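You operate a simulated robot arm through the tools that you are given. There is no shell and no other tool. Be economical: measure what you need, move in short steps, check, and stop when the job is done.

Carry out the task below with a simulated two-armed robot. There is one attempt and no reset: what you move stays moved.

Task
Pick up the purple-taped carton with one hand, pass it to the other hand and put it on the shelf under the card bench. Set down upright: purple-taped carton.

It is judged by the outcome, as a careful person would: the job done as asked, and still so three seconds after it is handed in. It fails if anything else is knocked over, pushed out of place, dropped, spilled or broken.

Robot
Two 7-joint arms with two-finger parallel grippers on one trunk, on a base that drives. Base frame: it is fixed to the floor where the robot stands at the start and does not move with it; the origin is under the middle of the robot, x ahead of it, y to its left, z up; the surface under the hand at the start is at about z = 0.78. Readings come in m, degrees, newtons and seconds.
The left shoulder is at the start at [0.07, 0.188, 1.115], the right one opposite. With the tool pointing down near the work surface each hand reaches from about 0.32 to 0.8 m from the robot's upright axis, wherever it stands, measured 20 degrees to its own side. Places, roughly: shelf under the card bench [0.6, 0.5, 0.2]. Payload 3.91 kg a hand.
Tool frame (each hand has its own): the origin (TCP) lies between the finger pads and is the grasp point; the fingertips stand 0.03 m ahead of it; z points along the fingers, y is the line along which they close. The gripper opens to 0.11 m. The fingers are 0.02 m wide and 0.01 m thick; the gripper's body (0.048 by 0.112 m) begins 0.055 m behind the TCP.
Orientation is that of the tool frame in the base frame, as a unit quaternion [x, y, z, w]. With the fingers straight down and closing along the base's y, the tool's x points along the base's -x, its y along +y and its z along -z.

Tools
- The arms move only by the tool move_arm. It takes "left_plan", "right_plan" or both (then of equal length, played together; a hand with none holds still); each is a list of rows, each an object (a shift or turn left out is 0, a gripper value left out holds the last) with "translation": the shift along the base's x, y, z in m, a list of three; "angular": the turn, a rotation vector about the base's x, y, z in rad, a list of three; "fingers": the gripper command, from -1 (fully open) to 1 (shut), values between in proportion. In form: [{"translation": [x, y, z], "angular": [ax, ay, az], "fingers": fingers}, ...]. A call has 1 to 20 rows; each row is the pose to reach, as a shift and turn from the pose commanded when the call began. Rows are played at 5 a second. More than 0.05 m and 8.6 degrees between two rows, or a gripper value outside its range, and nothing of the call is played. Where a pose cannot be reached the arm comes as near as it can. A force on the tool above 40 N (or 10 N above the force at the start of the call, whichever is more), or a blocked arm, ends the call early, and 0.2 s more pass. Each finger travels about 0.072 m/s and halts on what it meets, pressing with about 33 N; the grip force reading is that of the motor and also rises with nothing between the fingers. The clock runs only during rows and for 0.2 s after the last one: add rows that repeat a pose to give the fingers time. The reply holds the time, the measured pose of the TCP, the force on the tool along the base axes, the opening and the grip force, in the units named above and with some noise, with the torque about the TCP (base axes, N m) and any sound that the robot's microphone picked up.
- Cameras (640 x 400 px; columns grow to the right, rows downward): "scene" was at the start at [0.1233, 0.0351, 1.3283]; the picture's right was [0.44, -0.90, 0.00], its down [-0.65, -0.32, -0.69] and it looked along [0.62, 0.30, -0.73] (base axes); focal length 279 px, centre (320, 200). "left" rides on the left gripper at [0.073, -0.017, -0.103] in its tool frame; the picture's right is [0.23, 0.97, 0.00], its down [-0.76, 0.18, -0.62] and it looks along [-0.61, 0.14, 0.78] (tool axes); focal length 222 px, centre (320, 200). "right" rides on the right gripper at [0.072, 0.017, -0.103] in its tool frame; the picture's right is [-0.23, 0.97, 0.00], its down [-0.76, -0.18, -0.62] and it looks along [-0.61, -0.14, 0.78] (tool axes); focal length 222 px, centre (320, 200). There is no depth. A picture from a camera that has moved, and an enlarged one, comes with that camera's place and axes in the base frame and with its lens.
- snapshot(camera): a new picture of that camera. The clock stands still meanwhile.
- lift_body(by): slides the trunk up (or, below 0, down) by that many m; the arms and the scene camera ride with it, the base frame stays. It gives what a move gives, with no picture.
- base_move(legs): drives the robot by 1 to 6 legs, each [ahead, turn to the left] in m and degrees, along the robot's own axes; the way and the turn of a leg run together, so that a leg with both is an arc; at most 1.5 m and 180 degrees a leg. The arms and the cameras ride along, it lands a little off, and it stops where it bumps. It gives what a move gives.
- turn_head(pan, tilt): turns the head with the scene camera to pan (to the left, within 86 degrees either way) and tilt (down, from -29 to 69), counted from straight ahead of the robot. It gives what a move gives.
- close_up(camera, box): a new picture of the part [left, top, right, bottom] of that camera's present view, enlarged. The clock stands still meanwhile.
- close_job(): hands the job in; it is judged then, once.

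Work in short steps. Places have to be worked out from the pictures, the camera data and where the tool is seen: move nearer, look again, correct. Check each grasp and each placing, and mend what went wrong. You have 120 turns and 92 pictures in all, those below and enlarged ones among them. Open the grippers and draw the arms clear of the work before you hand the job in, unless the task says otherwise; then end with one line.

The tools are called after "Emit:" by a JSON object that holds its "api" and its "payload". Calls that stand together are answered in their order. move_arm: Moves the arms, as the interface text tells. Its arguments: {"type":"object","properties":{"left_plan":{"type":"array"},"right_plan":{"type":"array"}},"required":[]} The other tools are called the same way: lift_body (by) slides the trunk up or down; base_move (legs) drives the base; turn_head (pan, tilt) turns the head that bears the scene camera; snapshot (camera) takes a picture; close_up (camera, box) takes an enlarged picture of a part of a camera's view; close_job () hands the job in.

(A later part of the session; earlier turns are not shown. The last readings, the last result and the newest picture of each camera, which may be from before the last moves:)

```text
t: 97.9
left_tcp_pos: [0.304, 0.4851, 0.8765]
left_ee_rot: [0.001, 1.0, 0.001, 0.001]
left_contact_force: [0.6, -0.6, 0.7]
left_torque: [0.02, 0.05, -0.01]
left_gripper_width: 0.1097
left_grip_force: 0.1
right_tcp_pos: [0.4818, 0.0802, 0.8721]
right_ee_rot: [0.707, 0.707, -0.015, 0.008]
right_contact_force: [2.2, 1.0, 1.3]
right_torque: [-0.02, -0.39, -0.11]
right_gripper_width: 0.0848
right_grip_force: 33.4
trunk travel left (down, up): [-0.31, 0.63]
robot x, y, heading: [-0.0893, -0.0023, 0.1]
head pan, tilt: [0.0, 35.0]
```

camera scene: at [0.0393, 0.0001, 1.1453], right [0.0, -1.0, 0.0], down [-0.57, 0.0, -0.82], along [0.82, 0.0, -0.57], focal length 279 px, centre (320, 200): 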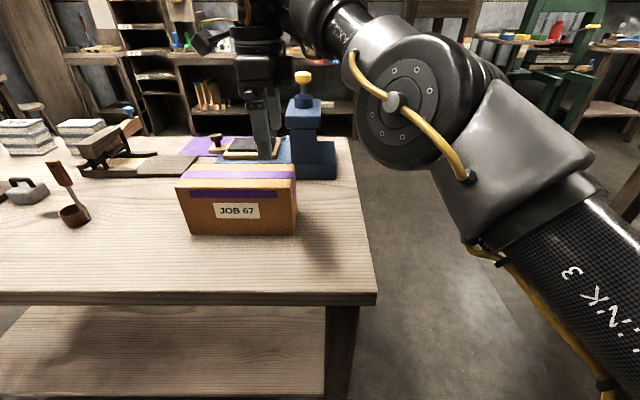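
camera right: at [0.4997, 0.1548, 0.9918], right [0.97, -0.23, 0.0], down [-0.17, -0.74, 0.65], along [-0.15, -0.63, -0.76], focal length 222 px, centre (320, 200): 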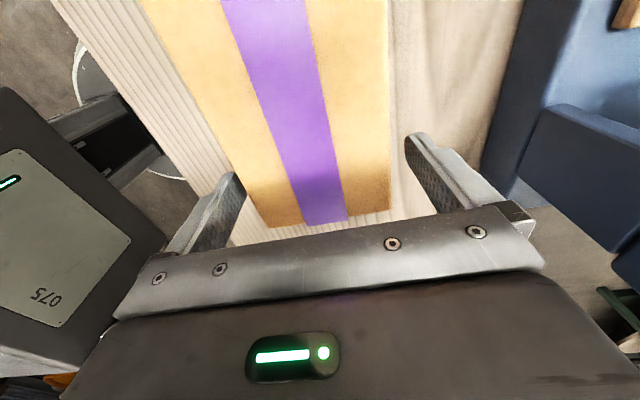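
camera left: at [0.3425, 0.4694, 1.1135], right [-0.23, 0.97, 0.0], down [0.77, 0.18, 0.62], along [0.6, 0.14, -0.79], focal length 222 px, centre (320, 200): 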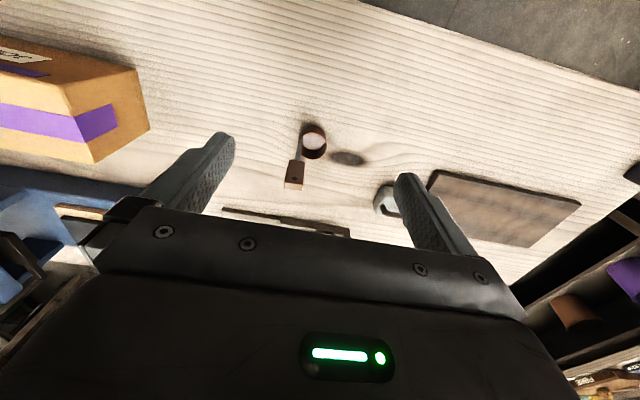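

Gripped at 0.085 m with full force. I'll lift a few centimetres with the trunk and check the weight and any sag.

Emit:
{"api": "lift_body", "payload": {"by": 0.05}}

Emit:
{"api": "close_up", "payload": {"camera": "scene", "box": [120, 0, 360, 250]}}

```text
t: 98.8
left_tcp_pos: [0.3042, 0.4849, 0.9251]
left_ee_rot: [-0.001, 1.0, 0.001, 0.0]
left_contact_force: [0.0, 0.1, -0.1]
left_torque: [-0.01, -0.01, 0.02]
left_gripper_width: 0.11
left_grip_force: 0.0
right_tcp_pos: [0.4826, 0.0804, 0.9206]
right_ee_rot: [0.707, 0.707, -0.016, 0.008]
right_contact_force: [0.3, 0.4, -2.7]
right_torque: [-0.2, -0.04, 0.01]
right_gripper_width: 0.0845
right_grip_force: 33.1
trunk travel left (down, up): [-0.36, 0.58]
robot x, y, heading: [-0.0909, 0.0028, 0.1]
head pan, tilt: [0.0, 35.0]
```

```text
1.60 times, centred on (240, 125) of scene
camera zoom: at [0.0497, 0.0004, 1.0801], right [0.0, -1.0, 0.0], down [-0.57, 0.0, -0.82], along [0.82, 0.0, -0.57], focal length 447 px, centre (448, 320)
```

zoom: 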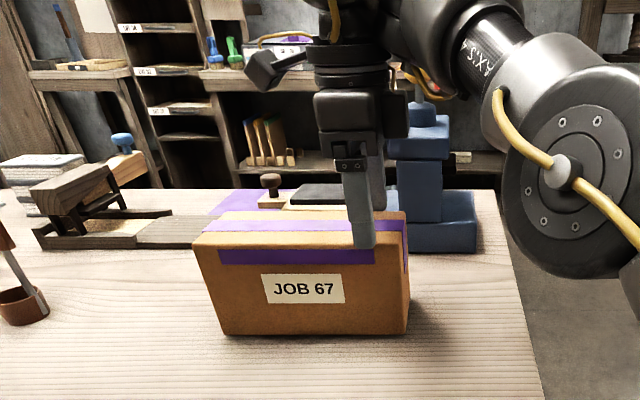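

The carton weighs about 0.28 kg and hangs level. I'll raise the trunk 0.26 m for room, then pitch the left hand's fingers forward by 60°, the first part of turning it to face the carton's left end.

Emit:
{"api": "lift_body", "payload": {"by": 0.26}}

Emit:
{"api": "move_arm", "payload": {"left_plan": [{"translation": [0.015, 0, -0.005], "angular": [0, -0.12, 0]}, {"translation": [0.03, 0, -0.01], "angular": [0, -0.24, 0]}, {"translation": [0.045, 0, -0.015], "angular": [0, -0.36, 0]}, {"translation": [0.06, 0, -0.02], "angular": [0, -0.48, 0]}, {"translation": [0.075, 0, -0.02], "angular": [0, -0.6, 0]}, {"translation": [0.09, 0, -0.02], "angular": [0, -0.72, 0]}, {"translation": [0.1, 0, -0.02], "angular": [0, -0.84, 0]}, {"translation": [0.11, 0, -0.02], "angular": [0, -0.96, 0]}, {"translation": [0.12, 0, -0.02], "angular": [0, -1.047, 0]}, {"translation": [0.12, 0, -0.02], "angular": [0, -1.047, 0]}]}}

```text
t: 101.5
left_tcp_pos: [0.3032, 0.4851, 1.1857]
left_ee_rot: [0.001, 1.0, 0.001, 0.0]
left_contact_force: [0.2, -0.4, 0.2]
left_torque: [-0.01, -0.01, 0.01]
left_gripper_width: 0.1099
left_grip_force: 0.0
right_tcp_pos: [0.482, 0.0785, 1.1816]
right_ee_rot: [0.707, 0.707, -0.015, 0.009]
right_contact_force: [0.3, -0.5, -2.4]
right_torque: [-0.19, 0.02, 0.02]
right_gripper_width: 0.0848
right_grip_force: 33.2
trunk travel left (down, up): [-0.62, 0.32]
robot x, y, heading: [-0.0867, 0.0019, 0.0]
head pan, tilt: [0.0, 35.0]
```

```text
t: 103.7
left_tcp_pos: [0.4239, 0.4834, 1.1664]
left_ee_rot: [0.0, 0.865, 0.001, 0.502]
left_contact_force: [0.2, -0.2, 0.1]
left_torque: [0.0, -0.03, -0.03]
left_gripper_width: 0.1101
left_grip_force: 0.1
right_tcp_pos: [0.482, 0.0782, 1.1811]
right_ee_rot: [0.707, 0.707, -0.015, 0.008]
right_contact_force: [0.2, 0.4, -2.7]
right_torque: [-0.16, -0.01, -0.01]
right_gripper_width: 0.0845
right_grip_force: 32.7
trunk travel left (down, up): [-0.62, 0.32]
robot x, y, heading: [-0.0915, 0.0013, 0.0]
head pan, tilt: [0.0, 35.0]
```

The pitch was reached cleanly. Next comes half of the yaw toward the right while I watch the reach.

Emit:
{"api": "move_arm", "payload": {"left_plan": [{"translation": [0.005, 0, 0], "angular": [0, 0, -0.13]}, {"translation": [0.01, 0, 0], "angular": [0, 0, -0.26]}, {"translation": [0.015, 0, 0], "angular": [0, 0, -0.39]}, {"translation": [0.02, 0, 0], "angular": [0, 0, -0.52]}, {"translation": [0.025, 0, 0], "angular": [0, 0, -0.65]}, {"translation": [0.03, 0, 0], "angular": [0, 0, -0.78]}, {"translation": [0.03, 0, 0], "angular": [0, 0, -0.78]}]}}

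Emit:
{"api": "turn_head", "payload": {"pan": 30, "tilt": 20}}

Emit:
{"api": "snapshot", "payload": {"camera": "scene"}}

```text
t: 105.3
left_tcp_pos: [0.4534, 0.4853, 1.166]
left_ee_rot: [0.329, 0.8, -0.19, 0.465]
left_contact_force: [-0.4, 0.0, -0.2]
left_torque: [0.01, 0.01, 0.03]
left_gripper_width: 0.1101
left_grip_force: 0.0
right_tcp_pos: [0.4816, 0.0779, 1.1813]
right_ee_rot: [0.707, 0.707, -0.014, 0.008]
right_contact_force: [0.6, 0.0, -3.2]
right_torque: [-0.24, -0.07, 0.01]
right_gripper_width: 0.0844
right_grip_force: 33.1
trunk travel left (down, up): [-0.62, 0.32]
robot x, y, heading: [-0.0904, -0.001, -0.1]
head pan, tilt: [0.0, 35.0]
```

```text
t: 106.2
left_tcp_pos: [0.4526, 0.4849, 1.166]
left_ee_rot: [0.329, 0.8, -0.19, 0.464]
left_contact_force: [-0.8, -0.3, 0.3]
left_torque: [0.02, -0.02, 0.01]
left_gripper_width: 0.1102
left_grip_force: 0.1
right_tcp_pos: [0.4818, 0.0783, 1.1812]
right_ee_rot: [0.707, 0.707, -0.015, 0.008]
right_contact_force: [-0.3, 0.8, -2.7]
right_torque: [-0.21, -0.02, 0.0]
right_gripper_width: 0.0848
right_grip_force: 32.7
trunk travel left (down, up): [-0.62, 0.32]
robot x, y, heading: [-0.0916, 0.0017, 0.1]
head pan, tilt: [30.0, 20.0]
```

```text
51 pictures are left
camera scene: at [0.0423, 0.047, 1.364], right [0.5, -0.87, 0.0], down [-0.3, -0.17, -0.94], along [0.81, 0.47, -0.34], focal length 279 px, centre (320, 200)
```

scene: 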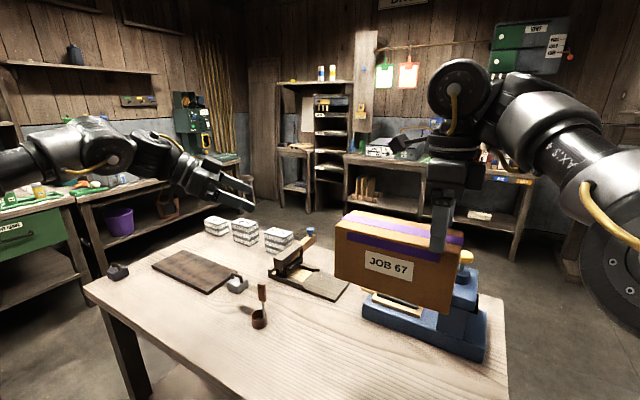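

The left arm is healthy at half yaw. I'll finish the yaw and come to y≈0.40, lined up with the carton's centre line.

Emit:
{"api": "move_arm", "payload": {"left_plan": [{"translation": [0.005, -0.01, -0.002], "angular": [0, 0, -0.13]}, {"translation": [0.01, -0.02, -0.004], "angular": [0, 0, -0.26]}, {"translation": [0.015, -0.035, -0.006], "angular": [0, 0, -0.39]}, {"translation": [0.02, -0.05, -0.008], "angular": [0, 0, -0.52]}, {"translation": [0.025, -0.065, -0.01], "angular": [0, 0, -0.65]}, {"translation": [0.029, -0.08, -0.01], "angular": [0, 0, -0.79]}, {"translation": [0.029, -0.085, -0.01], "angular": [0, 0, -0.79]}]}}

Emit:
{"api": "snapshot", "payload": {"camera": "scene"}}

Emit:
{"api": "snapshot", "payload": {"camera": "left"}}

```text
t: 107.8
left_tcp_pos: [0.4808, 0.4006, 1.1577]
left_ee_rot: [0.613, 0.612, -0.353, 0.355]
left_contact_force: [-0.6, 0.1, 1.3]
left_torque: [-0.01, 0.0, 0.02]
left_gripper_width: 0.1099
left_grip_force: 0.0
right_tcp_pos: [0.481, 0.0789, 1.1811]
right_ee_rot: [0.706, 0.708, -0.015, 0.009]
right_contact_force: [0.1, 0.1, -2.3]
right_torque: [-0.17, -0.01, -0.02]
right_gripper_width: 0.0846
right_grip_force: 33.1
trunk travel left (down, up): [-0.62, 0.32]
robot x, y, heading: [-0.091, -0.0033, -0.1]
head pan, tilt: [30.0, 20.0]
```

```text
50 pictures are left
camera scene: at [0.0413, 0.0474, 1.3641], right [0.5, -0.87, 0.0], down [-0.3, -0.17, -0.94], along [0.81, 0.47, -0.34], focal length 279 px, centre (320, 200)
```

scene: 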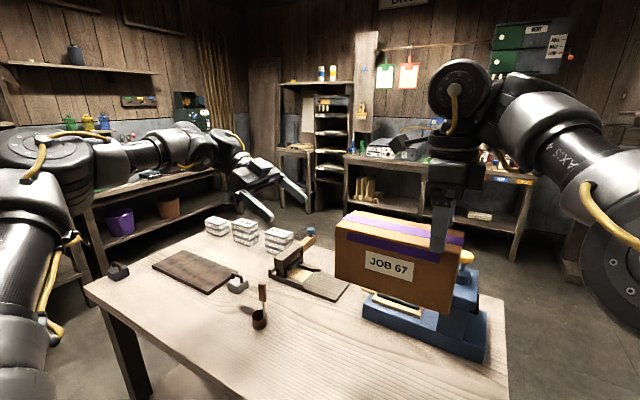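

```text
49 pictures are left
camera left: at [0.4644, 0.5248, 1.1445], right [0.97, 0.11, -0.19], down [0.17, 0.16, 0.97], along [0.14, -0.98, 0.14], focal length 222 px, centre (320, 200)
```

left: 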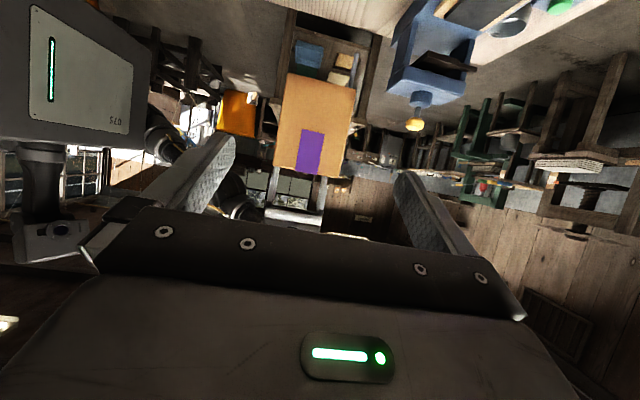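

The carton's end face shows centred between the left fingers. I'll zoom in on the carton in the scene view to fix its heights relative to the right fingers.

Emit:
{"api": "close_up", "payload": {"camera": "scene", "box": [220, 140, 500, 330]}}

```text
2.11 times, centred on (360, 235) of scene
camera zoom: at [0.0413, 0.0474, 1.3641], right [0.5, -0.87, 0.0], down [-0.3, -0.17, -0.94], along [0.81, 0.47, -0.34], focal length 588 px, centre (236, 126)
```

zoom: 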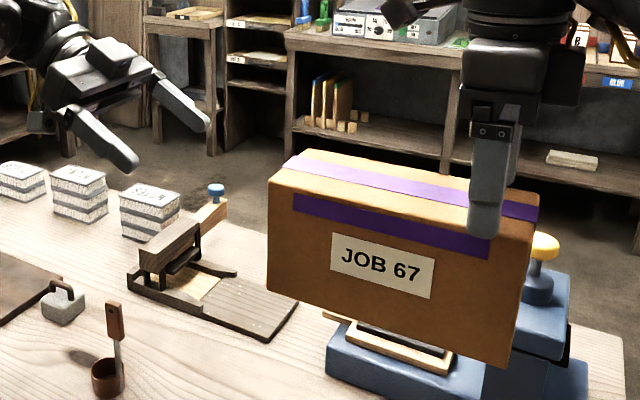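

By both cameras the carton spans z≈1.048–1.16 with its left end at y≈0.246. I'll lower the left hand to z≈1.103 and slide in to y≈0.24 first, then check.

Emit:
{"api": "move_arm", "payload": {"left_plan": [{"translation": [0, -0.01, -0.03]}, {"translation": [0, -0.03, -0.054]}, {"translation": [0, -0.06, -0.054]}, {"translation": [0, -0.09, -0.054]}, {"translation": [0, -0.12, -0.054]}, {"translation": [0, -0.14, -0.054]}, {"translation": [0, -0.155, -0.054]}, {"translation": [0, -0.155, -0.054]}]}}

Emit:
{"api": "snapshot", "payload": {"camera": "left"}}

Emit:
{"api": "close_up", "payload": {"camera": "scene", "box": [220, 140, 500, 330]}}

```text
t: 109.6
left_tcp_pos: [0.4822, 0.2433, 1.1022]
left_ee_rot: [0.611, 0.613, -0.353, 0.356]
left_contact_force: [0.3, -0.6, 0.4]
left_torque: [-0.05, 0.01, 0.03]
left_gripper_width: 0.11
left_grip_force: 0.1
right_tcp_pos: [0.4817, 0.0797, 1.1824]
right_ee_rot: [0.708, 0.707, -0.014, 0.008]
right_contact_force: [0.5, 0.1, -2.7]
right_torque: [-0.17, 0.0, -0.01]
right_gripper_width: 0.0847
right_grip_force: 32.9
trunk travel left (down, up): [-0.62, 0.32]
robot x, y, heading: [-0.0903, -0.0014, -0.1]
head pan, tilt: [30.0, 20.0]
```

```text
47 pictures are left
camera left: at [0.4652, 0.3683, 1.0908], right [0.97, 0.12, -0.2], down [0.18, 0.16, 0.97], along [0.14, -0.98, 0.14], focal length 222 px, centre (320, 200)
```

left: 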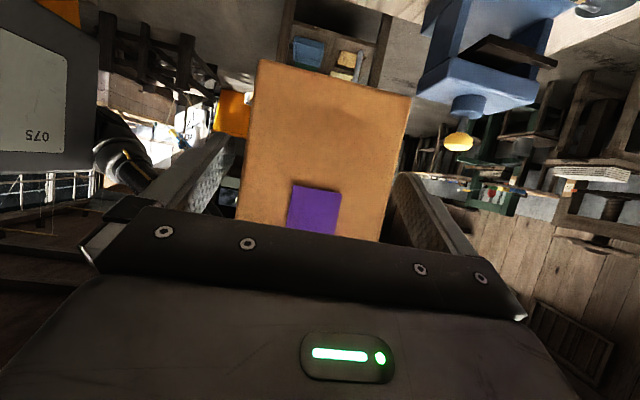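

```text
2.11 times, centred on (360, 235) of scene
camera zoom: at [0.0421, 0.0472, 1.364], right [0.5, -0.87, 0.0], down [-0.3, -0.17, -0.94], along [0.81, 0.47, -0.34], focal length 588 px, centre (236, 126)
```

zoom: 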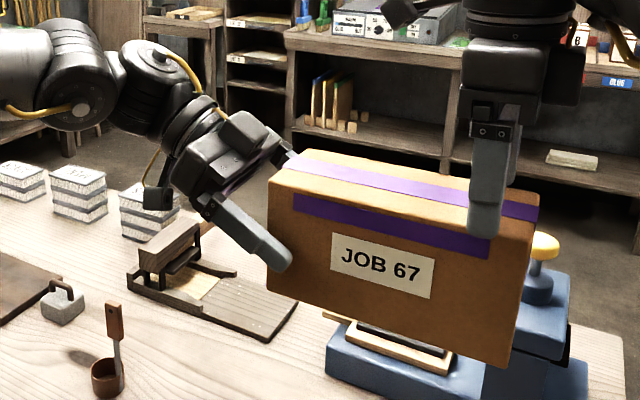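

The fingers straddle the end, with slightly less gap on the far side. I'll shift +3 mm in x, slide in 2.5 cm further and close the left gripper.

Emit:
{"api": "move_arm", "payload": {"left_plan": [{"translation": [0.003, -0.005, 0]}, {"translation": [0.003, -0.015, 0]}, {"translation": [0.003, -0.026, 0]}, {"translation": [0.003, -0.026, 0]}]}}

Emit:
{"api": "close_up", "payload": {"camera": "scene", "box": [220, 140, 500, 330]}}

```text
t: 110.6
left_tcp_pos: [0.4866, 0.2195, 1.1029]
left_ee_rot: [0.612, 0.611, -0.355, 0.355]
left_contact_force: [0.0, -0.3, 0.9]
left_torque: [0.01, 0.02, 0.04]
left_gripper_width: 0.1101
left_grip_force: 0.0
right_tcp_pos: [0.4831, 0.0806, 1.1817]
right_ee_rot: [0.707, 0.707, -0.014, 0.009]
right_contact_force: [0.6, 0.0, -3.3]
right_torque: [-0.19, -0.03, -0.01]
right_gripper_width: 0.0844
right_grip_force: 33.1
trunk travel left (down, up): [-0.62, 0.32]
robot x, y, heading: [-0.0862, 0.0012, -0.1]
head pan, tilt: [30.0, 20.0]
```

```text
2.11 times, centred on (360, 235) of scene
camera zoom: at [0.0422, 0.0472, 1.364], right [0.5, -0.87, 0.0], down [-0.3, -0.17, -0.94], along [0.81, 0.47, -0.34], focal length 588 px, centre (236, 126)
```

zoom: 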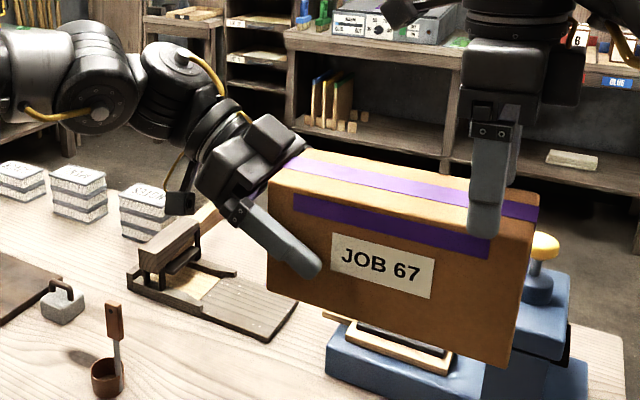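

Good insertion without contact. I'll close the left gripper while the right one holds.

Emit:
{"api": "move_arm", "payload": {"left_plan": [{"fingers": 0}, {"fingers": 0.5}, {"fingers": 1}, {"fingers": 1}, {"fingers": 1}, {"fingers": 1}, {"fingers": 1}]}}

```text
t: 112.2
left_tcp_pos: [0.4842, 0.2194, 1.1023]
left_ee_rot: [0.613, 0.612, -0.354, 0.353]
left_contact_force: [-25.9, 7.6, -6.2]
left_torque: [0.53, -0.91, -2.13]
left_gripper_width: 0.0851
left_grip_force: 33.1
right_tcp_pos: [0.4818, 0.0779, 1.1816]
right_ee_rot: [0.708, 0.706, -0.015, 0.009]
right_contact_force: [27.0, -6.9, 5.4]
right_torque: [-0.18, -1.19, -1.59]
right_gripper_width: 0.0846
right_grip_force: 33.3
trunk travel left (down, up): [-0.62, 0.32]
robot x, y, heading: [-0.0926, 0.0027, 0.0]
head pan, tilt: [30.0, 20.0]
```

Both grip, but there is 26 N of squeeze between the arms along x. I'll ease the left hand about 4 mm toward -x to relieve it before releasing.

Emit:
{"api": "move_arm", "payload": {"left_plan": [{"translation": [-0.002, 0, 0]}, {"translation": [-0.004, 0, 0]}, {"translation": [-0.004, 0, 0]}]}}

```text
t: 113.0
left_tcp_pos: [0.4835, 0.2201, 1.1012]
left_ee_rot: [0.61, 0.614, -0.352, 0.357]
left_contact_force: [4.4, 4.7, -5.7]
left_torque: [0.39, 0.14, -0.19]
left_gripper_width: 0.085
left_grip_force: 32.7
right_tcp_pos: [0.48, 0.0803, 1.1812]
right_ee_rot: [0.706, 0.708, -0.015, 0.008]
right_contact_force: [-4.1, -5.4, 6.0]
right_torque: [0.28, 0.2, 0.79]
right_gripper_width: 0.0847
right_grip_force: 32.7
trunk travel left (down, up): [-0.62, 0.32]
robot x, y, heading: [-0.0918, -0.0017, -0.0]
head pan, tilt: [30.0, 20.0]
```

The squeeze is down to a few newtons. I'll open the right gripper and lift that hand clear of the carton with the arm.

Emit:
{"api": "move_arm", "payload": {"right_plan": [{"fingers": 0.5}, {"fingers": 0}, {"fingers": -0.5}, {"fingers": -1}, {"fingers": -1}, {"fingers": -1}]}}

Emit:
{"api": "close_up", "payload": {"camera": "scene", "box": [220, 140, 500, 330]}}

```text
t: 114.4
left_tcp_pos: [0.4823, 0.2194, 1.1016]
left_ee_rot: [0.611, 0.613, -0.353, 0.355]
left_contact_force: [0.1, 0.0, 0.0]
left_torque: [0.23, 0.0, 0.0]
left_gripper_width: 0.0849
left_grip_force: 32.8
right_tcp_pos: [0.4823, 0.0789, 1.1816]
right_ee_rot: [0.707, 0.707, -0.015, 0.009]
right_contact_force: [0.1, 0.6, -0.7]
right_torque: [0.0, 0.01, -0.04]
right_gripper_width: 0.1099
right_grip_force: 0.1
trunk travel left (down, up): [-0.62, 0.32]
robot x, y, heading: [-0.0888, -0.0007, 0.0]
head pan, tilt: [30.0, 20.0]
```

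```text
2.11 times, centred on (360, 235) of scene
camera zoom: at [0.0422, 0.0469, 1.364], right [0.5, -0.87, 0.0], down [-0.3, -0.17, -0.94], along [0.81, 0.47, -0.34], focal length 588 px, centre (236, 126)
```

zoom: 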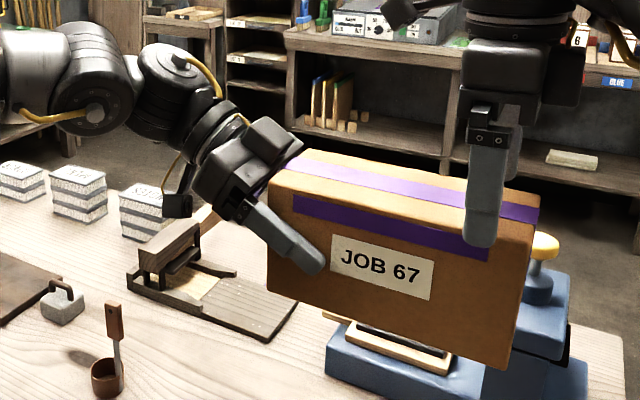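

The left hand now holds the carton alone and level. I'll lift the open right hand straight up, then swing it out to the right.

Emit:
{"api": "move_arm", "payload": {"right_plan": [{"translation": [0, 0, 0.03]}, {"translation": [0, 0, 0.06]}, {"translation": [0, 0, 0.09]}, {"translation": [0.0, -0.045, 0.1], "angular": [-0.012, -0.06, 0.074]}, {"translation": [0.005, -0.09, 0.11], "angular": [-0.025, -0.12, 0.149]}, {"translation": [0.01, -0.135, 0.12], "angular": [-0.037, -0.179, 0.223]}, {"translation": [0.015, -0.18, 0.13], "angular": [-0.05, -0.239, 0.298]}, {"translation": [0.02, -0.225, 0.14], "angular": [-0.062, -0.299, 0.372]}, {"translation": [0.02, -0.27, 0.15], "angular": [-0.075, -0.358, 0.446]}, {"translation": [0.02, -0.315, 0.16], "angular": [-0.087, -0.418, 0.521]}, {"translation": [0.02, -0.36, 0.16], "angular": [-0.1, -0.478, 0.595]}, {"translation": [0.02, -0.405, 0.16], "angular": [-0.112, -0.538, 0.67]}, {"translation": [0.02, -0.45, 0.16], "angular": [-0.125, -0.598, 0.744]}, {"translation": [0.02, -0.495, 0.16], "angular": [-0.137, -0.657, 0.819]}, {"translation": [0.02, -0.54, 0.16], "angular": [-0.15, -0.717, 0.893]}, {"translation": [0.02, -0.58, 0.16], "angular": [-0.15, -0.717, 0.893]}]}}

Emit:
{"api": "snapshot", "payload": {"camera": "scene"}}

```text
t: 117.8
left_tcp_pos: [0.4817, 0.2151, 1.1024]
left_ee_rot: [0.612, 0.613, -0.352, 0.354]
left_contact_force: [-0.9, -1.1, 0.1]
left_torque: [0.19, 0.01, -0.03]
left_gripper_width: 0.0852
left_grip_force: 33.0
right_tcp_pos: [0.5086, -0.5089, 1.3507]
right_ee_rot: [0.294, 0.888, 0.191, 0.296]
right_contact_force: [-0.3, -0.5, 0.3]
right_torque: [0.03, 0.01, 0.03]
right_gripper_width: 0.1101
right_grip_force: 0.0
right hand out of reach, approached as far as the arm can: row 1, 2, 3, 4, 5, 6, 7, 8, 9, 10, 11, 12, 13, 14, 15, 16
trunk travel left (down, up): [-0.62, 0.32]
robot x, y, heading: [-0.0901, -0.001, -0.2]
head pan, tilt: [30.0, 20.0]
```

```text
43 pictures are left
camera scene: at [0.0424, 0.043, 1.3642], right [0.5, -0.87, 0.0], down [-0.3, -0.17, -0.94], along [0.81, 0.47, -0.34], focal length 279 px, centre (320, 200)
```

scene: 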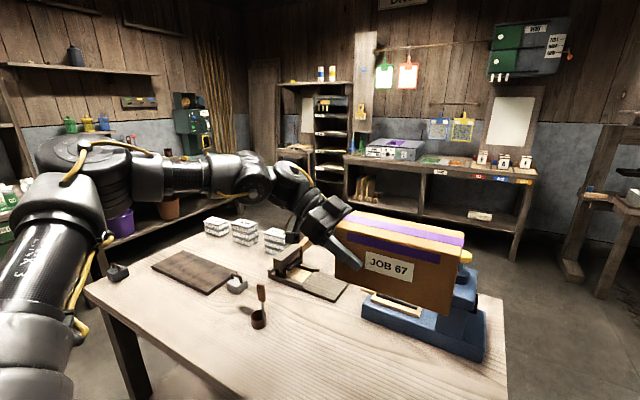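

The carton is held level. I'll bring the right arm farther out and back, then reverse the base 0.5 m so nothing is above the bench.

Emit:
{"api": "move_arm", "payload": {"right_plan": [{"translation": [-0.02, -0.035, -0.02]}, {"translation": [-0.04, -0.07, -0.04]}, {"translation": [-0.06, -0.105, -0.06]}, {"translation": [-0.08, -0.14, -0.08]}, {"translation": [-0.1, -0.175, -0.1]}, {"translation": [-0.12, -0.21, -0.13]}, {"translation": [-0.15, -0.245, -0.15]}, {"translation": [-0.15, -0.245, -0.15]}]}}

Emit:
{"api": "base_move", "payload": {"legs": [[-0.5, 0]]}}

Emit:
{"api": "turn_head", "payload": {"pan": 10, "tilt": 40}}

Emit:
{"api": "snapshot", "payload": {"camera": "scene"}}

```text
refused: row 6 steps farther than a row can; nothing moved
```

```text
t: 120.8
left_tcp_pos: [-0.0177, 0.2203, 1.101]
left_ee_rot: [0.61, 0.613, -0.353, 0.356]
left_contact_force: [-0.2, -0.2, 0.3]
left_torque: [0.23, 0.0, -0.01]
left_gripper_width: 0.0851
left_grip_force: 33.1
right_tcp_pos: [0.0118, -0.5037, 1.3518]
right_ee_rot: [0.292, 0.889, 0.191, 0.297]
right_contact_force: [0.0, 0.9, -0.9]
right_torque: [0.02, 0.04, -0.03]
right_gripper_width: 0.1103
right_grip_force: 0.1
trunk travel left (down, up): [-0.62, 0.32]
robot x, y, heading: [-0.5902, -0.0023, 0.1]
head pan, tilt: [30.0, 20.0]
```

```text
t: 121.6
left_tcp_pos: [-0.0191, 0.22, 1.103]
left_ee_rot: [0.61, 0.615, -0.352, 0.356]
left_contact_force: [-0.2, -0.3, -0.4]
left_torque: [0.22, 0.03, -0.01]
left_gripper_width: 0.0848
left_grip_force: 33.0
right_tcp_pos: [0.0113, -0.5039, 1.3518]
right_ee_rot: [0.292, 0.889, 0.191, 0.296]
right_contact_force: [0.0, -0.3, -0.1]
right_torque: [-0.01, -0.01, 0.01]
right_gripper_width: 0.1099
right_grip_force: 0.1
trunk travel left (down, up): [-0.62, 0.32]
robot x, y, heading: [-0.5891, -0.0022, 0.1]
head pan, tilt: [10.0, 40.0]
```

```text
42 pictures are left
camera scene: at [-0.4541, 0.0145, 1.3327], right [0.18, -0.98, 0.0], down [-0.63, -0.11, -0.77], along [0.75, 0.14, -0.64], focal length 279 px, centre (320, 200)
```

scene: 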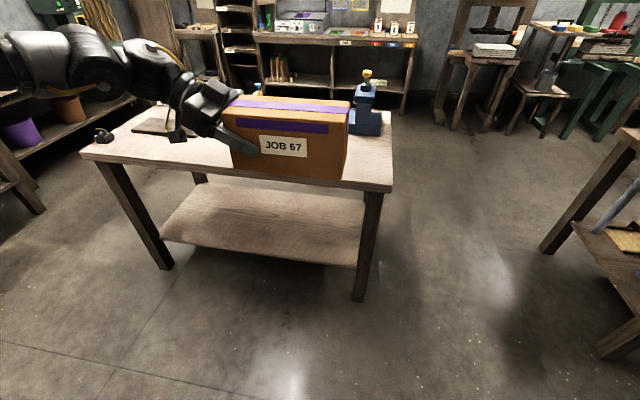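

The shelf is empty, with its front edge at x≈0.385 and its right end near y≈0. I'll stow the right arm outward, shift the carton left to about y = 0.40, and lower the trunk 0.61 m.

Emit:
{"api": "move_arm", "payload": {"right_plan": [{"translation": [-0.02, -0.03, -0.02]}, {"translation": [-0.04, -0.06, -0.04]}, {"translation": [-0.06, -0.09, -0.06]}, {"translation": [-0.08, -0.12, -0.08]}, {"translation": [-0.1, -0.15, -0.1]}, {"translation": [-0.12, -0.18, -0.12]}, {"translation": [-0.14, -0.21, -0.14]}, {"translation": [-0.15, -0.245, -0.15]}, {"translation": [-0.15, -0.245, -0.15]}], "left_plan": [{"translation": [0, 0.02, 0]}, {"translation": [0, 0.045, 0]}, {"translation": [0, 0.07, 0]}, {"translation": [0, 0.095, 0]}, {"translation": [0, 0.12, 0]}, {"translation": [0, 0.145, 0]}, {"translation": [0, 0.165, 0]}, {"translation": [0, 0.18, 0]}, {"translation": [0, 0.18, 0]}]}}

Emit:
{"api": "lift_body", "payload": {"by": -0.61}}

Emit:
{"api": "snapshot", "payload": {"camera": "scene"}}

```text
t: 123.6
left_tcp_pos: [-0.0193, 0.4004, 1.1011]
left_ee_rot: [0.61, 0.615, -0.352, 0.355]
left_contact_force: [-0.7, 0.1, -0.7]
left_torque: [0.22, 0.02, -0.03]
left_gripper_width: 0.0849
left_grip_force: 33.1
right_tcp_pos: [-0.1325, -0.7528, 1.1981]
right_ee_rot: [0.291, 0.889, 0.193, 0.297]
right_contact_force: [0.1, -0.9, -0.2]
right_torque: [-0.01, -0.01, 0.01]
right_gripper_width: 0.1099
right_grip_force: 0.0
right hand out of reach, approached as far as the arm can: row 1, 2, 3, 4, 5, 6, 7, 8, 9
trunk travel left (down, up): [-0.62, 0.32]
robot x, y, heading: [-0.5912, -0.0006, 0.2]
head pan, tilt: [10.0, 40.0]
```

```text
refused: -0.61 is not a number from -0.4 to 0.4
```

```text
41 pictures are left
camera scene: at [-0.4539, 0.0143, 1.3326], right [0.18, -0.98, 0.0], down [-0.63, -0.11, -0.77], along [0.75, 0.14, -0.64], focal length 279 px, centre (320, 200)
```

scene: 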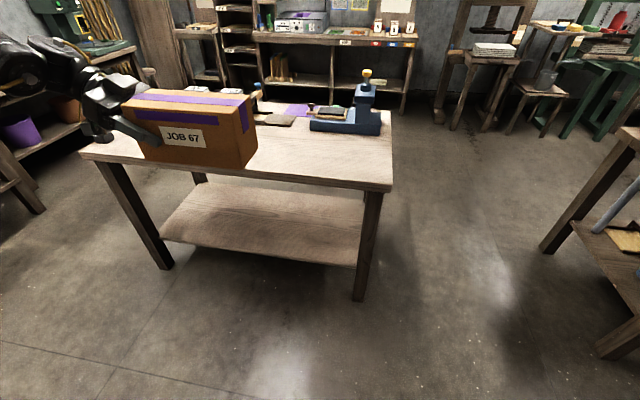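

The arms are in place and the lift takes at most 0.4 m a call. I'll lower it in two stages.

Emit:
{"api": "lift_body", "payload": {"by": -0.3}}

Emit:
{"api": "lift_body", "payload": {"by": -0.31}}

Emit:
{"api": "snapshot", "payload": {"camera": "scene"}}

```text
t: 126.6
left_tcp_pos: [-0.0196, 0.3994, 0.8018]
left_ee_rot: [0.61, 0.614, -0.352, 0.356]
left_contact_force: [-1.2, -0.1, -0.2]
left_torque: [0.24, -0.05, 0.01]
left_gripper_width: 0.0849
left_grip_force: 33.1
right_tcp_pos: [-0.132, -0.7516, 0.8992]
right_ee_rot: [0.292, 0.888, 0.193, 0.298]
right_contact_force: [0.1, 0.4, -0.7]
right_torque: [0.03, 0.03, -0.02]
right_gripper_width: 0.1098
right_grip_force: 0.1
trunk travel left (down, up): [-0.32, 0.62]
robot x, y, heading: [-0.5863, 0.0002, 0.1]
head pan, tilt: [10.0, 40.0]
```

```text
t: 129.7
left_tcp_pos: [-0.0194, 0.3986, 0.4911]
left_ee_rot: [0.61, 0.614, -0.352, 0.355]
left_contact_force: [-0.4, 0.5, -0.1]
left_torque: [0.23, 0.01, 0.01]
left_gripper_width: 0.0848
left_grip_force: 33.2
right_tcp_pos: [-0.1327, -0.7517, 0.589]
right_ee_rot: [0.292, 0.888, 0.193, 0.297]
right_contact_force: [0.3, -0.1, -0.2]
right_torque: [0.03, 0.02, 0.03]
right_gripper_width: 0.1097
right_grip_force: 0.1
trunk travel left (down, up): [-0.01, 0.93]
robot x, y, heading: [-0.5908, -0.0015, 0.1]
head pan, tilt: [10.0, 40.0]
```

```text
40 pictures are left
camera scene: at [-0.4546, 0.0144, 0.7227], right [0.18, -0.98, 0.0], down [-0.63, -0.11, -0.77], along [0.75, 0.14, -0.64], focal length 279 px, centre (320, 200)
```

scene: 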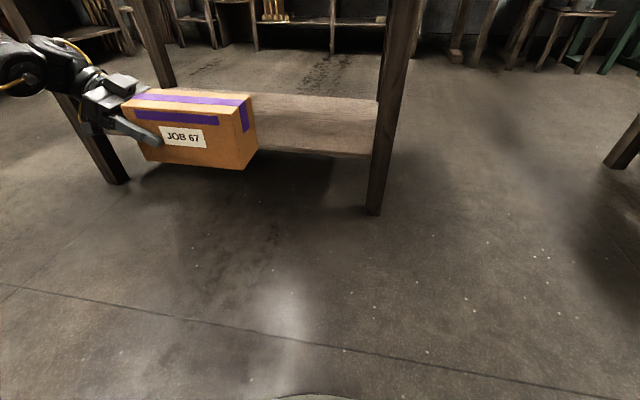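

The shelf's front lip works out at x≈0.40 and z≈0.21. I'll lower the left hand 0.17 m so the carton's bottom is about 5 cm above shelf height, and look level.

Emit:
{"api": "move_arm", "payload": {"left_plan": [{"translation": [0, 0, -0.03]}, {"translation": [0, 0, -0.06]}, {"translation": [0, 0, -0.09]}, {"translation": [0, 0, -0.12]}, {"translation": [0, 0, -0.15]}, {"translation": [0, 0, -0.17]}, {"translation": [0, 0, -0.17]}]}}

Emit:
{"api": "turn_head", "payload": {"pan": 25, "tilt": 15}}

Emit:
{"api": "snapshot", "payload": {"camera": "scene"}}

```text
t: 131.3
left_tcp_pos: [-0.0289, 0.4007, 0.3284]
left_ee_rot: [0.61, 0.614, -0.352, 0.356]
left_contact_force: [-0.4, 1.0, -0.6]
left_torque: [0.23, -0.03, 0.0]
left_gripper_width: 0.0846
left_grip_force: 33.0
left hand out of reach, approached as far as the arm can: row 6, 7
right_tcp_pos: [-0.1326, -0.7514, 0.5897]
right_ee_rot: [0.292, 0.889, 0.192, 0.298]
right_contact_force: [-0.2, 0.7, -0.3]
right_torque: [0.02, -0.02, -0.02]
right_gripper_width: 0.1098
right_grip_force: 0.1
trunk travel left (down, up): [-0.01, 0.93]
robot x, y, heading: [-0.5869, 0.0012, 0.2]
head pan, tilt: [10.0, 40.0]
```

```text
t: 132.2
left_tcp_pos: [-0.029, 0.4006, 0.3278]
left_ee_rot: [0.61, 0.614, -0.353, 0.356]
left_contact_force: [0.7, -0.5, -0.1]
left_torque: [0.23, -0.01, -0.02]
left_gripper_width: 0.085
left_grip_force: 32.9
right_tcp_pos: [-0.1336, -0.752, 0.5896]
right_ee_rot: [0.291, 0.889, 0.192, 0.297]
right_contact_force: [0.9, -0.1, 0.8]
right_torque: [0.01, -0.01, 0.03]
right_gripper_width: 0.11
right_grip_force: 0.1
trunk travel left (down, up): [-0.01, 0.93]
robot x, y, heading: [-0.5882, -0.0032, 0.2]
head pan, tilt: [25.0, 15.0]
```

```text
39 pictures are left
camera scene: at [-0.4537, 0.0391, 0.7621], right [0.43, -0.9, 0.0], down [-0.24, -0.11, -0.97], along [0.87, 0.41, -0.26], focal length 279 px, centre (320, 200)
```

scene: 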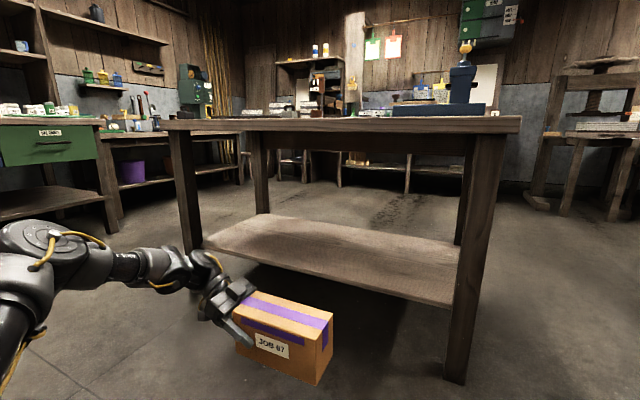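

The left arm limits at z≈0.328 this far out. I'll bring it in toward y≈0.28 and lower there.

Emit:
{"api": "move_arm", "payload": {"left_plan": [{"translation": [0.0, -0.03, 0]}, {"translation": [0.0, -0.06, 0]}, {"translation": [0.0, -0.09, 0]}, {"translation": [0.0, -0.12, 0]}, {"translation": [0.0, -0.12, -0.02]}, {"translation": [0.0, -0.12, -0.04]}, {"translation": [0.0, -0.12, -0.05]}, {"translation": [0.0, -0.12, -0.05]}]}}

```text
t: 134.0
left_tcp_pos: [-0.0314, 0.2776, 0.2902]
left_ee_rot: [0.61, 0.614, -0.352, 0.356]
left_contact_force: [0.4, -1.0, -0.9]
left_torque: [0.18, 0.01, 0.0]
left_gripper_width: 0.0846
left_grip_force: 33.0
left hand out of reach, approached as far as the arm can: row 6, 7, 8
right_tcp_pos: [-0.1326, -0.7522, 0.589]
right_ee_rot: [0.292, 0.888, 0.193, 0.297]
right_contact_force: [0.0, -0.3, -0.5]
right_torque: [0.01, 0.02, -0.01]
right_gripper_width: 0.1099
right_grip_force: 0.0
trunk travel left (down, up): [-0.01, 0.93]
robot x, y, heading: [-0.5913, -0.0035, 0.2]
head pan, tilt: [25.0, 15.0]
```

That gives z≈0.29 and I need about 0.26. I'll yaw the hand and carton by 30° toward forward, which should ease the wrist, and lower again.

Emit:
{"api": "move_arm", "payload": {"left_plan": [{"translation": [0.0, 0, 0.01], "angular": [0, 0, 0.1]}, {"translation": [0.0, 0, 0.01], "angular": [0, 0, 0.2]}, {"translation": [0.0, 0, 0.01], "angular": [0, 0, 0.3]}, {"translation": [0.0, 0, 0.01], "angular": [0, 0, 0.4]}, {"translation": [0.0, 0, 0.01], "angular": [0, 0, 0.5]}, {"translation": [0.0, 0, -0.01], "angular": [0, 0, 0.5]}, {"translation": [0.0, 0, -0.02], "angular": [0, 0, 0.5]}, {"translation": [0.0, 0, -0.03], "angular": [0, 0, 0.5]}, {"translation": [0.0, 0, -0.04], "angular": [0, 0, 0.5]}, {"translation": [0.0, 0, -0.04], "angular": [0, 0, 0.5]}]}}

```text
t: 136.2
left_tcp_pos: [-0.0322, 0.2813, 0.25]
left_ee_rot: [0.439, 0.745, -0.254, 0.432]
left_contact_force: [0.1, 0.3, 0.4]
left_torque: [0.21, 0.11, 0.0]
left_gripper_width: 0.085
left_grip_force: 32.6
right_tcp_pos: [-0.1327, -0.7531, 0.5897]
right_ee_rot: [0.292, 0.889, 0.192, 0.298]
right_contact_force: [0.1, 0.0, -0.4]
right_torque: [0.03, -0.01, 0.05]
right_gripper_width: 0.1101
right_grip_force: 0.0
trunk travel left (down, up): [-0.01, 0.93]
robot x, y, heading: [-0.587, -0.0021, 0.2]
head pan, tilt: [25.0, 15.0]
```

The z of 0.25 is reachable in this orientation. I'll raise back up 6 cm for entry and drive ahead 0.3 m, then check clearance.

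Emit:
{"api": "move_arm", "payload": {"left_plan": [{"translation": [0, 0, 0.03]}, {"translation": [0, 0, 0.06]}, {"translation": [0, 0, 0.06]}]}}

Emit:
{"api": "base_move", "payload": {"legs": [[0.3, 0]]}}

Emit:
{"api": "turn_head", "payload": {"pan": 25, "tilt": 30}}

Emit:
{"api": "snapshot", "payload": {"camera": "scene"}}

```text
t: 137.0
left_tcp_pos: [-0.0322, 0.2785, 0.3096]
left_ee_rot: [0.441, 0.745, -0.255, 0.431]
left_contact_force: [0.2, 1.3, 0.0]
left_torque: [0.19, 0.11, 0.0]
left_gripper_width: 0.0847
left_grip_force: 32.7
right_tcp_pos: [-0.1328, -0.7507, 0.5888]
right_ee_rot: [0.291, 0.888, 0.193, 0.298]
right_contact_force: [-0.2, -0.5, -1.0]
right_torque: [0.0, 0.0, -0.02]
right_gripper_width: 0.1101
right_grip_force: 0.1
trunk travel left (down, up): [-0.01, 0.93]
robot x, y, heading: [-0.5893, -0.0016, 0.0]
head pan, tilt: [25.0, 15.0]
```

```text
t: 139.0
left_tcp_pos: [0.2683, 0.2836, 0.3095]
left_ee_rot: [0.438, 0.747, -0.253, 0.432]
left_contact_force: [0.2, 0.2, -0.4]
left_torque: [0.19, 0.1, 0.01]
left_gripper_width: 0.085
left_grip_force: 33.1
right_tcp_pos: [0.1714, -0.7477, 0.5888]
right_ee_rot: [0.289, 0.889, 0.193, 0.298]
right_contact_force: [1.3, 0.6, 0.3]
right_torque: [0.0, -0.05, -0.01]
right_gripper_width: 0.1102
right_grip_force: 0.2
trunk travel left (down, up): [-0.01, 0.93]
robot x, y, heading: [-0.2903, 0.0004, 0.5]
head pan, tilt: [25.0, 15.0]
```

```text
t: 139.8
left_tcp_pos: [0.268, 0.2835, 0.3091]
left_ee_rot: [0.437, 0.747, -0.253, 0.432]
left_contact_force: [-0.6, 0.3, 0.5]
left_torque: [0.19, 0.12, 0.02]
left_gripper_width: 0.0849
left_grip_force: 33.0
right_tcp_pos: [0.1724, -0.7473, 0.5891]
right_ee_rot: [0.289, 0.889, 0.193, 0.297]
right_contact_force: [0.4, 0.1, -0.3]
right_torque: [0.03, 0.03, 0.0]
right_gripper_width: 0.11
right_grip_force: 0.0
trunk travel left (down, up): [-0.01, 0.93]
robot x, y, heading: [-0.2893, 0.0024, 0.6]
head pan, tilt: [25.0, 30.0]
```

```text
38 pictures are left
camera scene: at [-0.1552, 0.0402, 0.738], right [0.43, -0.9, 0.0], down [-0.45, -0.21, -0.87], along [0.78, 0.37, -0.5], focal length 279 px, centre (320, 200)
```

scene: 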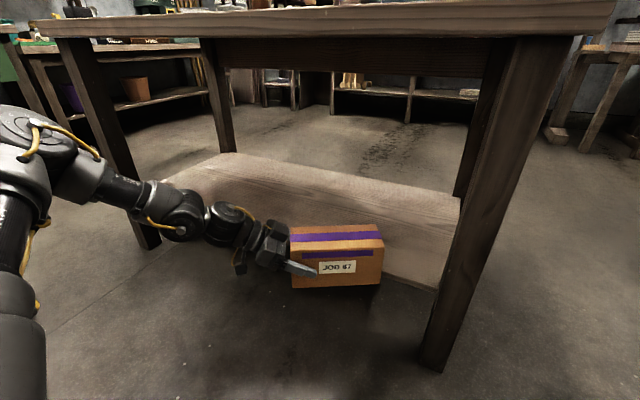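

The path is clear: shelf front at x≈0.40, carton bottom about z≈0.255. The left elbow will be near the bench edge, so I'll drive 0.2 m and look again.

Emit:
{"api": "base_move", "payload": {"legs": [[0.2, 0]]}}

Emit:
{"api": "turn_head", "payload": {"pan": 40, "tilt": 25}}

Emit:
{"api": "snapshot", "payload": {"camera": "scene"}}

```text
t: 141.4
left_tcp_pos: [0.4668, 0.2843, 0.3092]
left_ee_rot: [0.438, 0.746, -0.254, 0.433]
left_contact_force: [0.0, -1.0, -0.3]
left_torque: [0.19, 0.1, -0.02]
left_gripper_width: 0.0849
left_grip_force: 33.0
right_tcp_pos: [0.3691, -0.7471, 0.5894]
right_ee_rot: [0.291, 0.889, 0.193, 0.298]
right_contact_force: [0.3, -0.1, 0.5]
right_torque: [0.01, 0.03, -0.01]
right_gripper_width: 0.1101
right_grip_force: 0.1
trunk travel left (down, up): [-0.01, 0.93]
robot x, y, heading: [-0.0856, 0.0026, 0.8]
head pan, tilt: [25.0, 30.0]
```

```text
t: 142.1
left_tcp_pos: [0.4681, 0.2836, 0.3088]
left_ee_rot: [0.439, 0.746, -0.253, 0.431]
left_contact_force: [-0.6, 0.5, -0.2]
left_torque: [0.19, 0.14, -0.02]
left_gripper_width: 0.0849
left_grip_force: 32.5
right_tcp_pos: [0.3674, -0.7468, 0.5896]
right_ee_rot: [0.291, 0.888, 0.194, 0.298]
right_contact_force: [0.3, -0.3, -0.3]
right_torque: [-0.02, 0.0, 0.0]
right_gripper_width: 0.1101
right_grip_force: 0.0
trunk travel left (down, up): [-0.01, 0.93]
robot x, y, heading: [-0.0891, 0.0023, 0.3]
head pan, tilt: [40.0, 25.0]
```

```text
37 pictures are left
camera scene: at [0.0323, 0.0621, 0.7459], right [0.65, -0.76, 0.0], down [-0.32, -0.27, -0.91], along [0.69, 0.59, -0.42], focal length 279 px, centre (320, 200)
```

scene: 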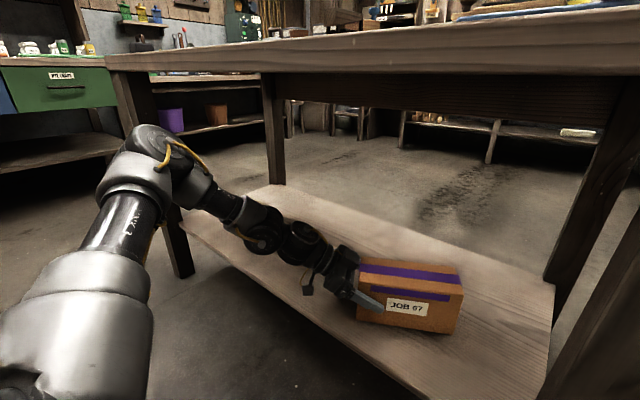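

The carton is over the shelf with the elbow clear of the bench. I'll drive 4 cm more and then lower in small steps until contact.

Emit:
{"api": "base_move", "payload": {"legs": [[0.04, 0]]}}

Emit:
{"api": "move_arm", "payload": {"left_plan": [{"translation": [0, 0, -0.01]}, {"translation": [0, 0, -0.02]}, {"translation": [0, 0, -0.03]}, {"translation": [0, 0, -0.03]}]}}

Emit:
{"api": "close_up", "payload": {"camera": "scene", "box": [280, 210, 520, 370]}}

```text
t: 143.0
left_tcp_pos: [0.5063, 0.2833, 0.3096]
left_ee_rot: [0.438, 0.747, -0.253, 0.433]
left_contact_force: [0.3, -0.2, 0.1]
left_torque: [0.16, 0.09, -0.01]
left_gripper_width: 0.085
left_grip_force: 33.3
right_tcp_pos: [0.4082, -0.7458, 0.5898]
right_ee_rot: [0.29, 0.889, 0.194, 0.297]
right_contact_force: [-0.2, 0.1, 0.0]
right_torque: [0.03, 0.02, 0.03]
right_gripper_width: 0.1101
right_grip_force: 0.0
trunk travel left (down, up): [-0.01, 0.93]
robot x, y, heading: [-0.0473, 0.0017, 0.4]
head pan, tilt: [40.0, 25.0]
```

```text
t: 144.0
left_tcp_pos: [0.5087, 0.2842, 0.2844]
left_ee_rot: [0.441, 0.744, -0.252, 0.434]
left_contact_force: [3.6, -2.6, 29.1]
left_torque: [0.03, 0.71, 0.03]
left_gripper_width: 0.0847
left_grip_force: 32.1
right_tcp_pos: [0.4065, -0.7497, 0.5886]
right_ee_rot: [0.291, 0.888, 0.195, 0.298]
right_contact_force: [0.2, -0.5, 0.1]
right_torque: [-0.04, 0.02, -0.02]
right_gripper_width: 0.1098
right_grip_force: 0.0
trunk travel left (down, up): [-0.01, 0.93]
robot x, y, heading: [-0.0488, 0.007, 0.4]
head pan, tilt: [40.0, 25.0]
```

```text
2.50 times, centred on (400, 290) of scene
camera zoom: at [0.0704, 0.0614, 0.7466], right [0.65, -0.76, 0.0], down [-0.32, -0.27, -0.91], along [0.69, 0.59, -0.42], focal length 698 px, centre (120, -25)
```

zoom: 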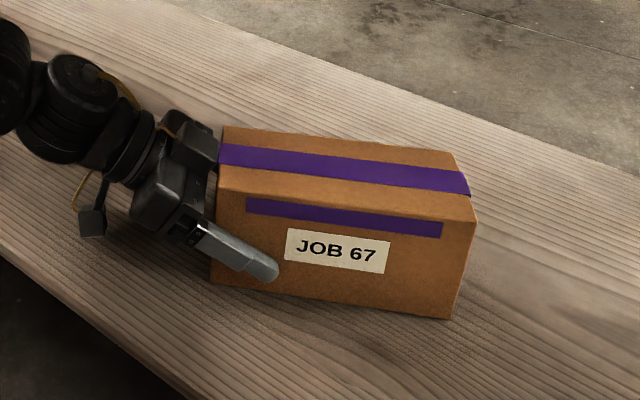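

Contact with 29 N of support shows the carton stands on the shelf, well inside the edge. I'll ease up 3 mm to take off the pressing force, then open the gripper.

Emit:
{"api": "move_arm", "payload": {"left_plan": [{"translation": [0, 0, 0.003]}, {"translation": [0, 0, 0.004]}]}}

```text
t: 144.6
left_tcp_pos: [0.5087, 0.2853, 0.2835]
left_ee_rot: [0.438, 0.746, -0.252, 0.433]
left_contact_force: [4.0, -3.5, 12.8]
left_torque: [-0.57, -0.69, 0.06]
left_gripper_width: 0.085
left_grip_force: 32.4
right_tcp_pos: [0.408, -0.7489, 0.5899]
right_ee_rot: [0.291, 0.888, 0.193, 0.298]
right_contact_force: [-0.4, 0.1, 0.4]
right_torque: [-0.01, 0.02, -0.03]
right_gripper_width: 0.11
right_grip_force: 0.0
trunk travel left (down, up): [-0.01, 0.93]
robot x, y, heading: [-0.0502, 0.004, 0.6]
head pan, tilt: [40.0, 25.0]
```

Still a light press of 13 N. I'll open the fingers slowly.

Emit:
{"api": "move_arm", "payload": {"left_plan": [{"translation": [0, 0, 0.001], "fingers": 0.5}, {"translation": [0, 0, 0.001], "fingers": 0}, {"translation": [0, 0, 0.001], "fingers": -0.5}, {"translation": [0, 0, 0.001], "fingers": -1}, {"translation": [0, 0, 0.001], "fingers": -1}, {"translation": [0, 0, 0.001], "fingers": -1}]}}

Emit:
{"api": "close_up", "payload": {"camera": "scene", "box": [280, 210, 520, 370]}}

Emit:
{"api": "snapshot", "payload": {"camera": "left"}}

```text
t: 146.0
left_tcp_pos: [0.5076, 0.2844, 0.2843]
left_ee_rot: [0.439, 0.747, -0.253, 0.431]
left_contact_force: [0.0, 0.1, -0.1]
left_torque: [-0.02, 0.0, 0.02]
left_gripper_width: 0.1102
left_grip_force: 0.1
right_tcp_pos: [0.4074, -0.7467, 0.5893]
right_ee_rot: [0.291, 0.889, 0.193, 0.297]
right_contact_force: [-0.6, 0.0, -0.3]
right_torque: [-0.02, 0.0, 0.03]
right_gripper_width: 0.1101
right_grip_force: 0.1
trunk travel left (down, up): [-0.01, 0.93]
robot x, y, heading: [-0.0502, 0.0023, 0.2]
head pan, tilt: [40.0, 25.0]
```

```text
2.50 times, centred on (400, 290) of scene
camera zoom: at [0.0719, 0.0624, 0.746], right [0.65, -0.76, 0.0], down [-0.32, -0.27, -0.91], along [0.69, 0.59, -0.42], focal length 698 px, centre (120, -25)
```

zoom: 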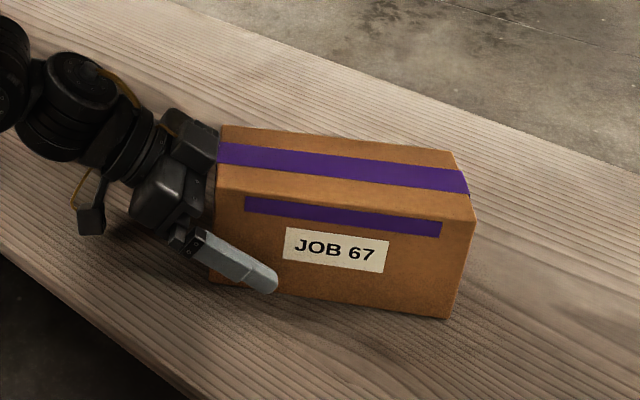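

```text
34 pictures are left
camera left: at [0.4313, 0.3853, 0.2726], right [0.8, 0.57, -0.2], down [0.08, 0.23, 0.97], along [0.6, -0.79, 0.14], focal length 222 px, centre (320, 200)
```

left: 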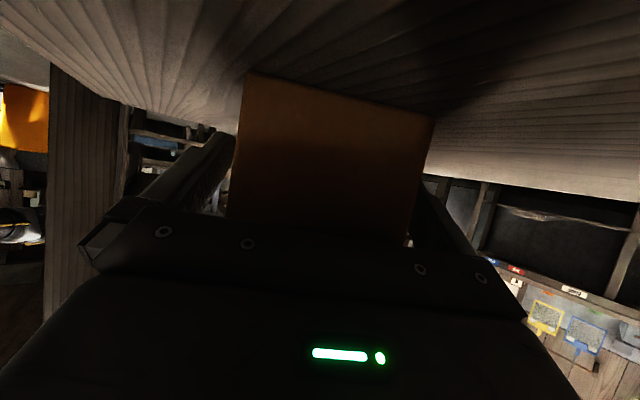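

The carton stands upright on its own and the hand reads zero force. I'll withdraw the left hand straight back along its fingers.

Emit:
{"api": "move_arm", "payload": {"left_plan": [{"translation": [-0.008, 0.015, 0.01]}, {"translation": [-0.017, 0.03, 0.02]}, {"translation": [-0.034, 0.06, 0.035]}, {"translation": [-0.05, 0.09, 0.05]}, {"translation": [-0.067, 0.12, 0.06]}, {"translation": [-0.067, 0.12, 0.06]}]}}

Emit:
{"api": "snapshot", "payload": {"camera": "scene"}}

```text
t: 147.4
left_tcp_pos: [0.4405, 0.4046, 0.3461]
left_ee_rot: [0.437, 0.747, -0.253, 0.433]
left_contact_force: [0.0, 0.0, -0.1]
left_torque: [0.04, 0.04, 0.0]
left_gripper_width: 0.11
left_grip_force: 0.1
right_tcp_pos: [0.4078, -0.7468, 0.5893]
right_ee_rot: [0.29, 0.889, 0.193, 0.298]
right_contact_force: [-0.2, -0.8, 0.7]
right_torque: [0.01, 0.01, 0.01]
right_gripper_width: 0.11
right_grip_force: 0.2
trunk travel left (down, up): [-0.01, 0.93]
robot x, y, heading: [-0.0521, 0.0038, -0.0]
head pan, tilt: [40.0, 25.0]
```

```text
33 pictures are left
camera scene: at [0.072, 0.0625, 0.746], right [0.65, -0.76, 0.0], down [-0.32, -0.27, -0.91], along [0.69, 0.59, -0.42], focal length 279 px, centre (320, 200)
```

scene: 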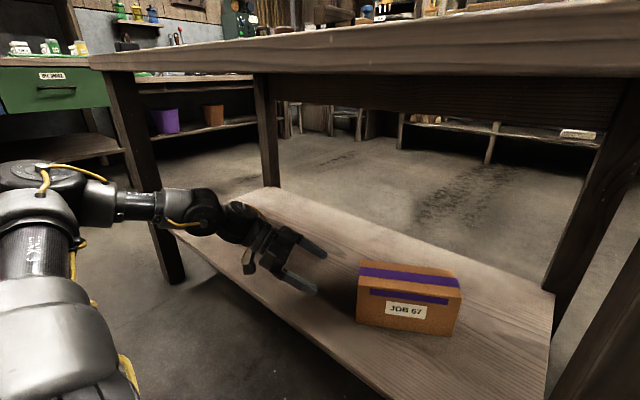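

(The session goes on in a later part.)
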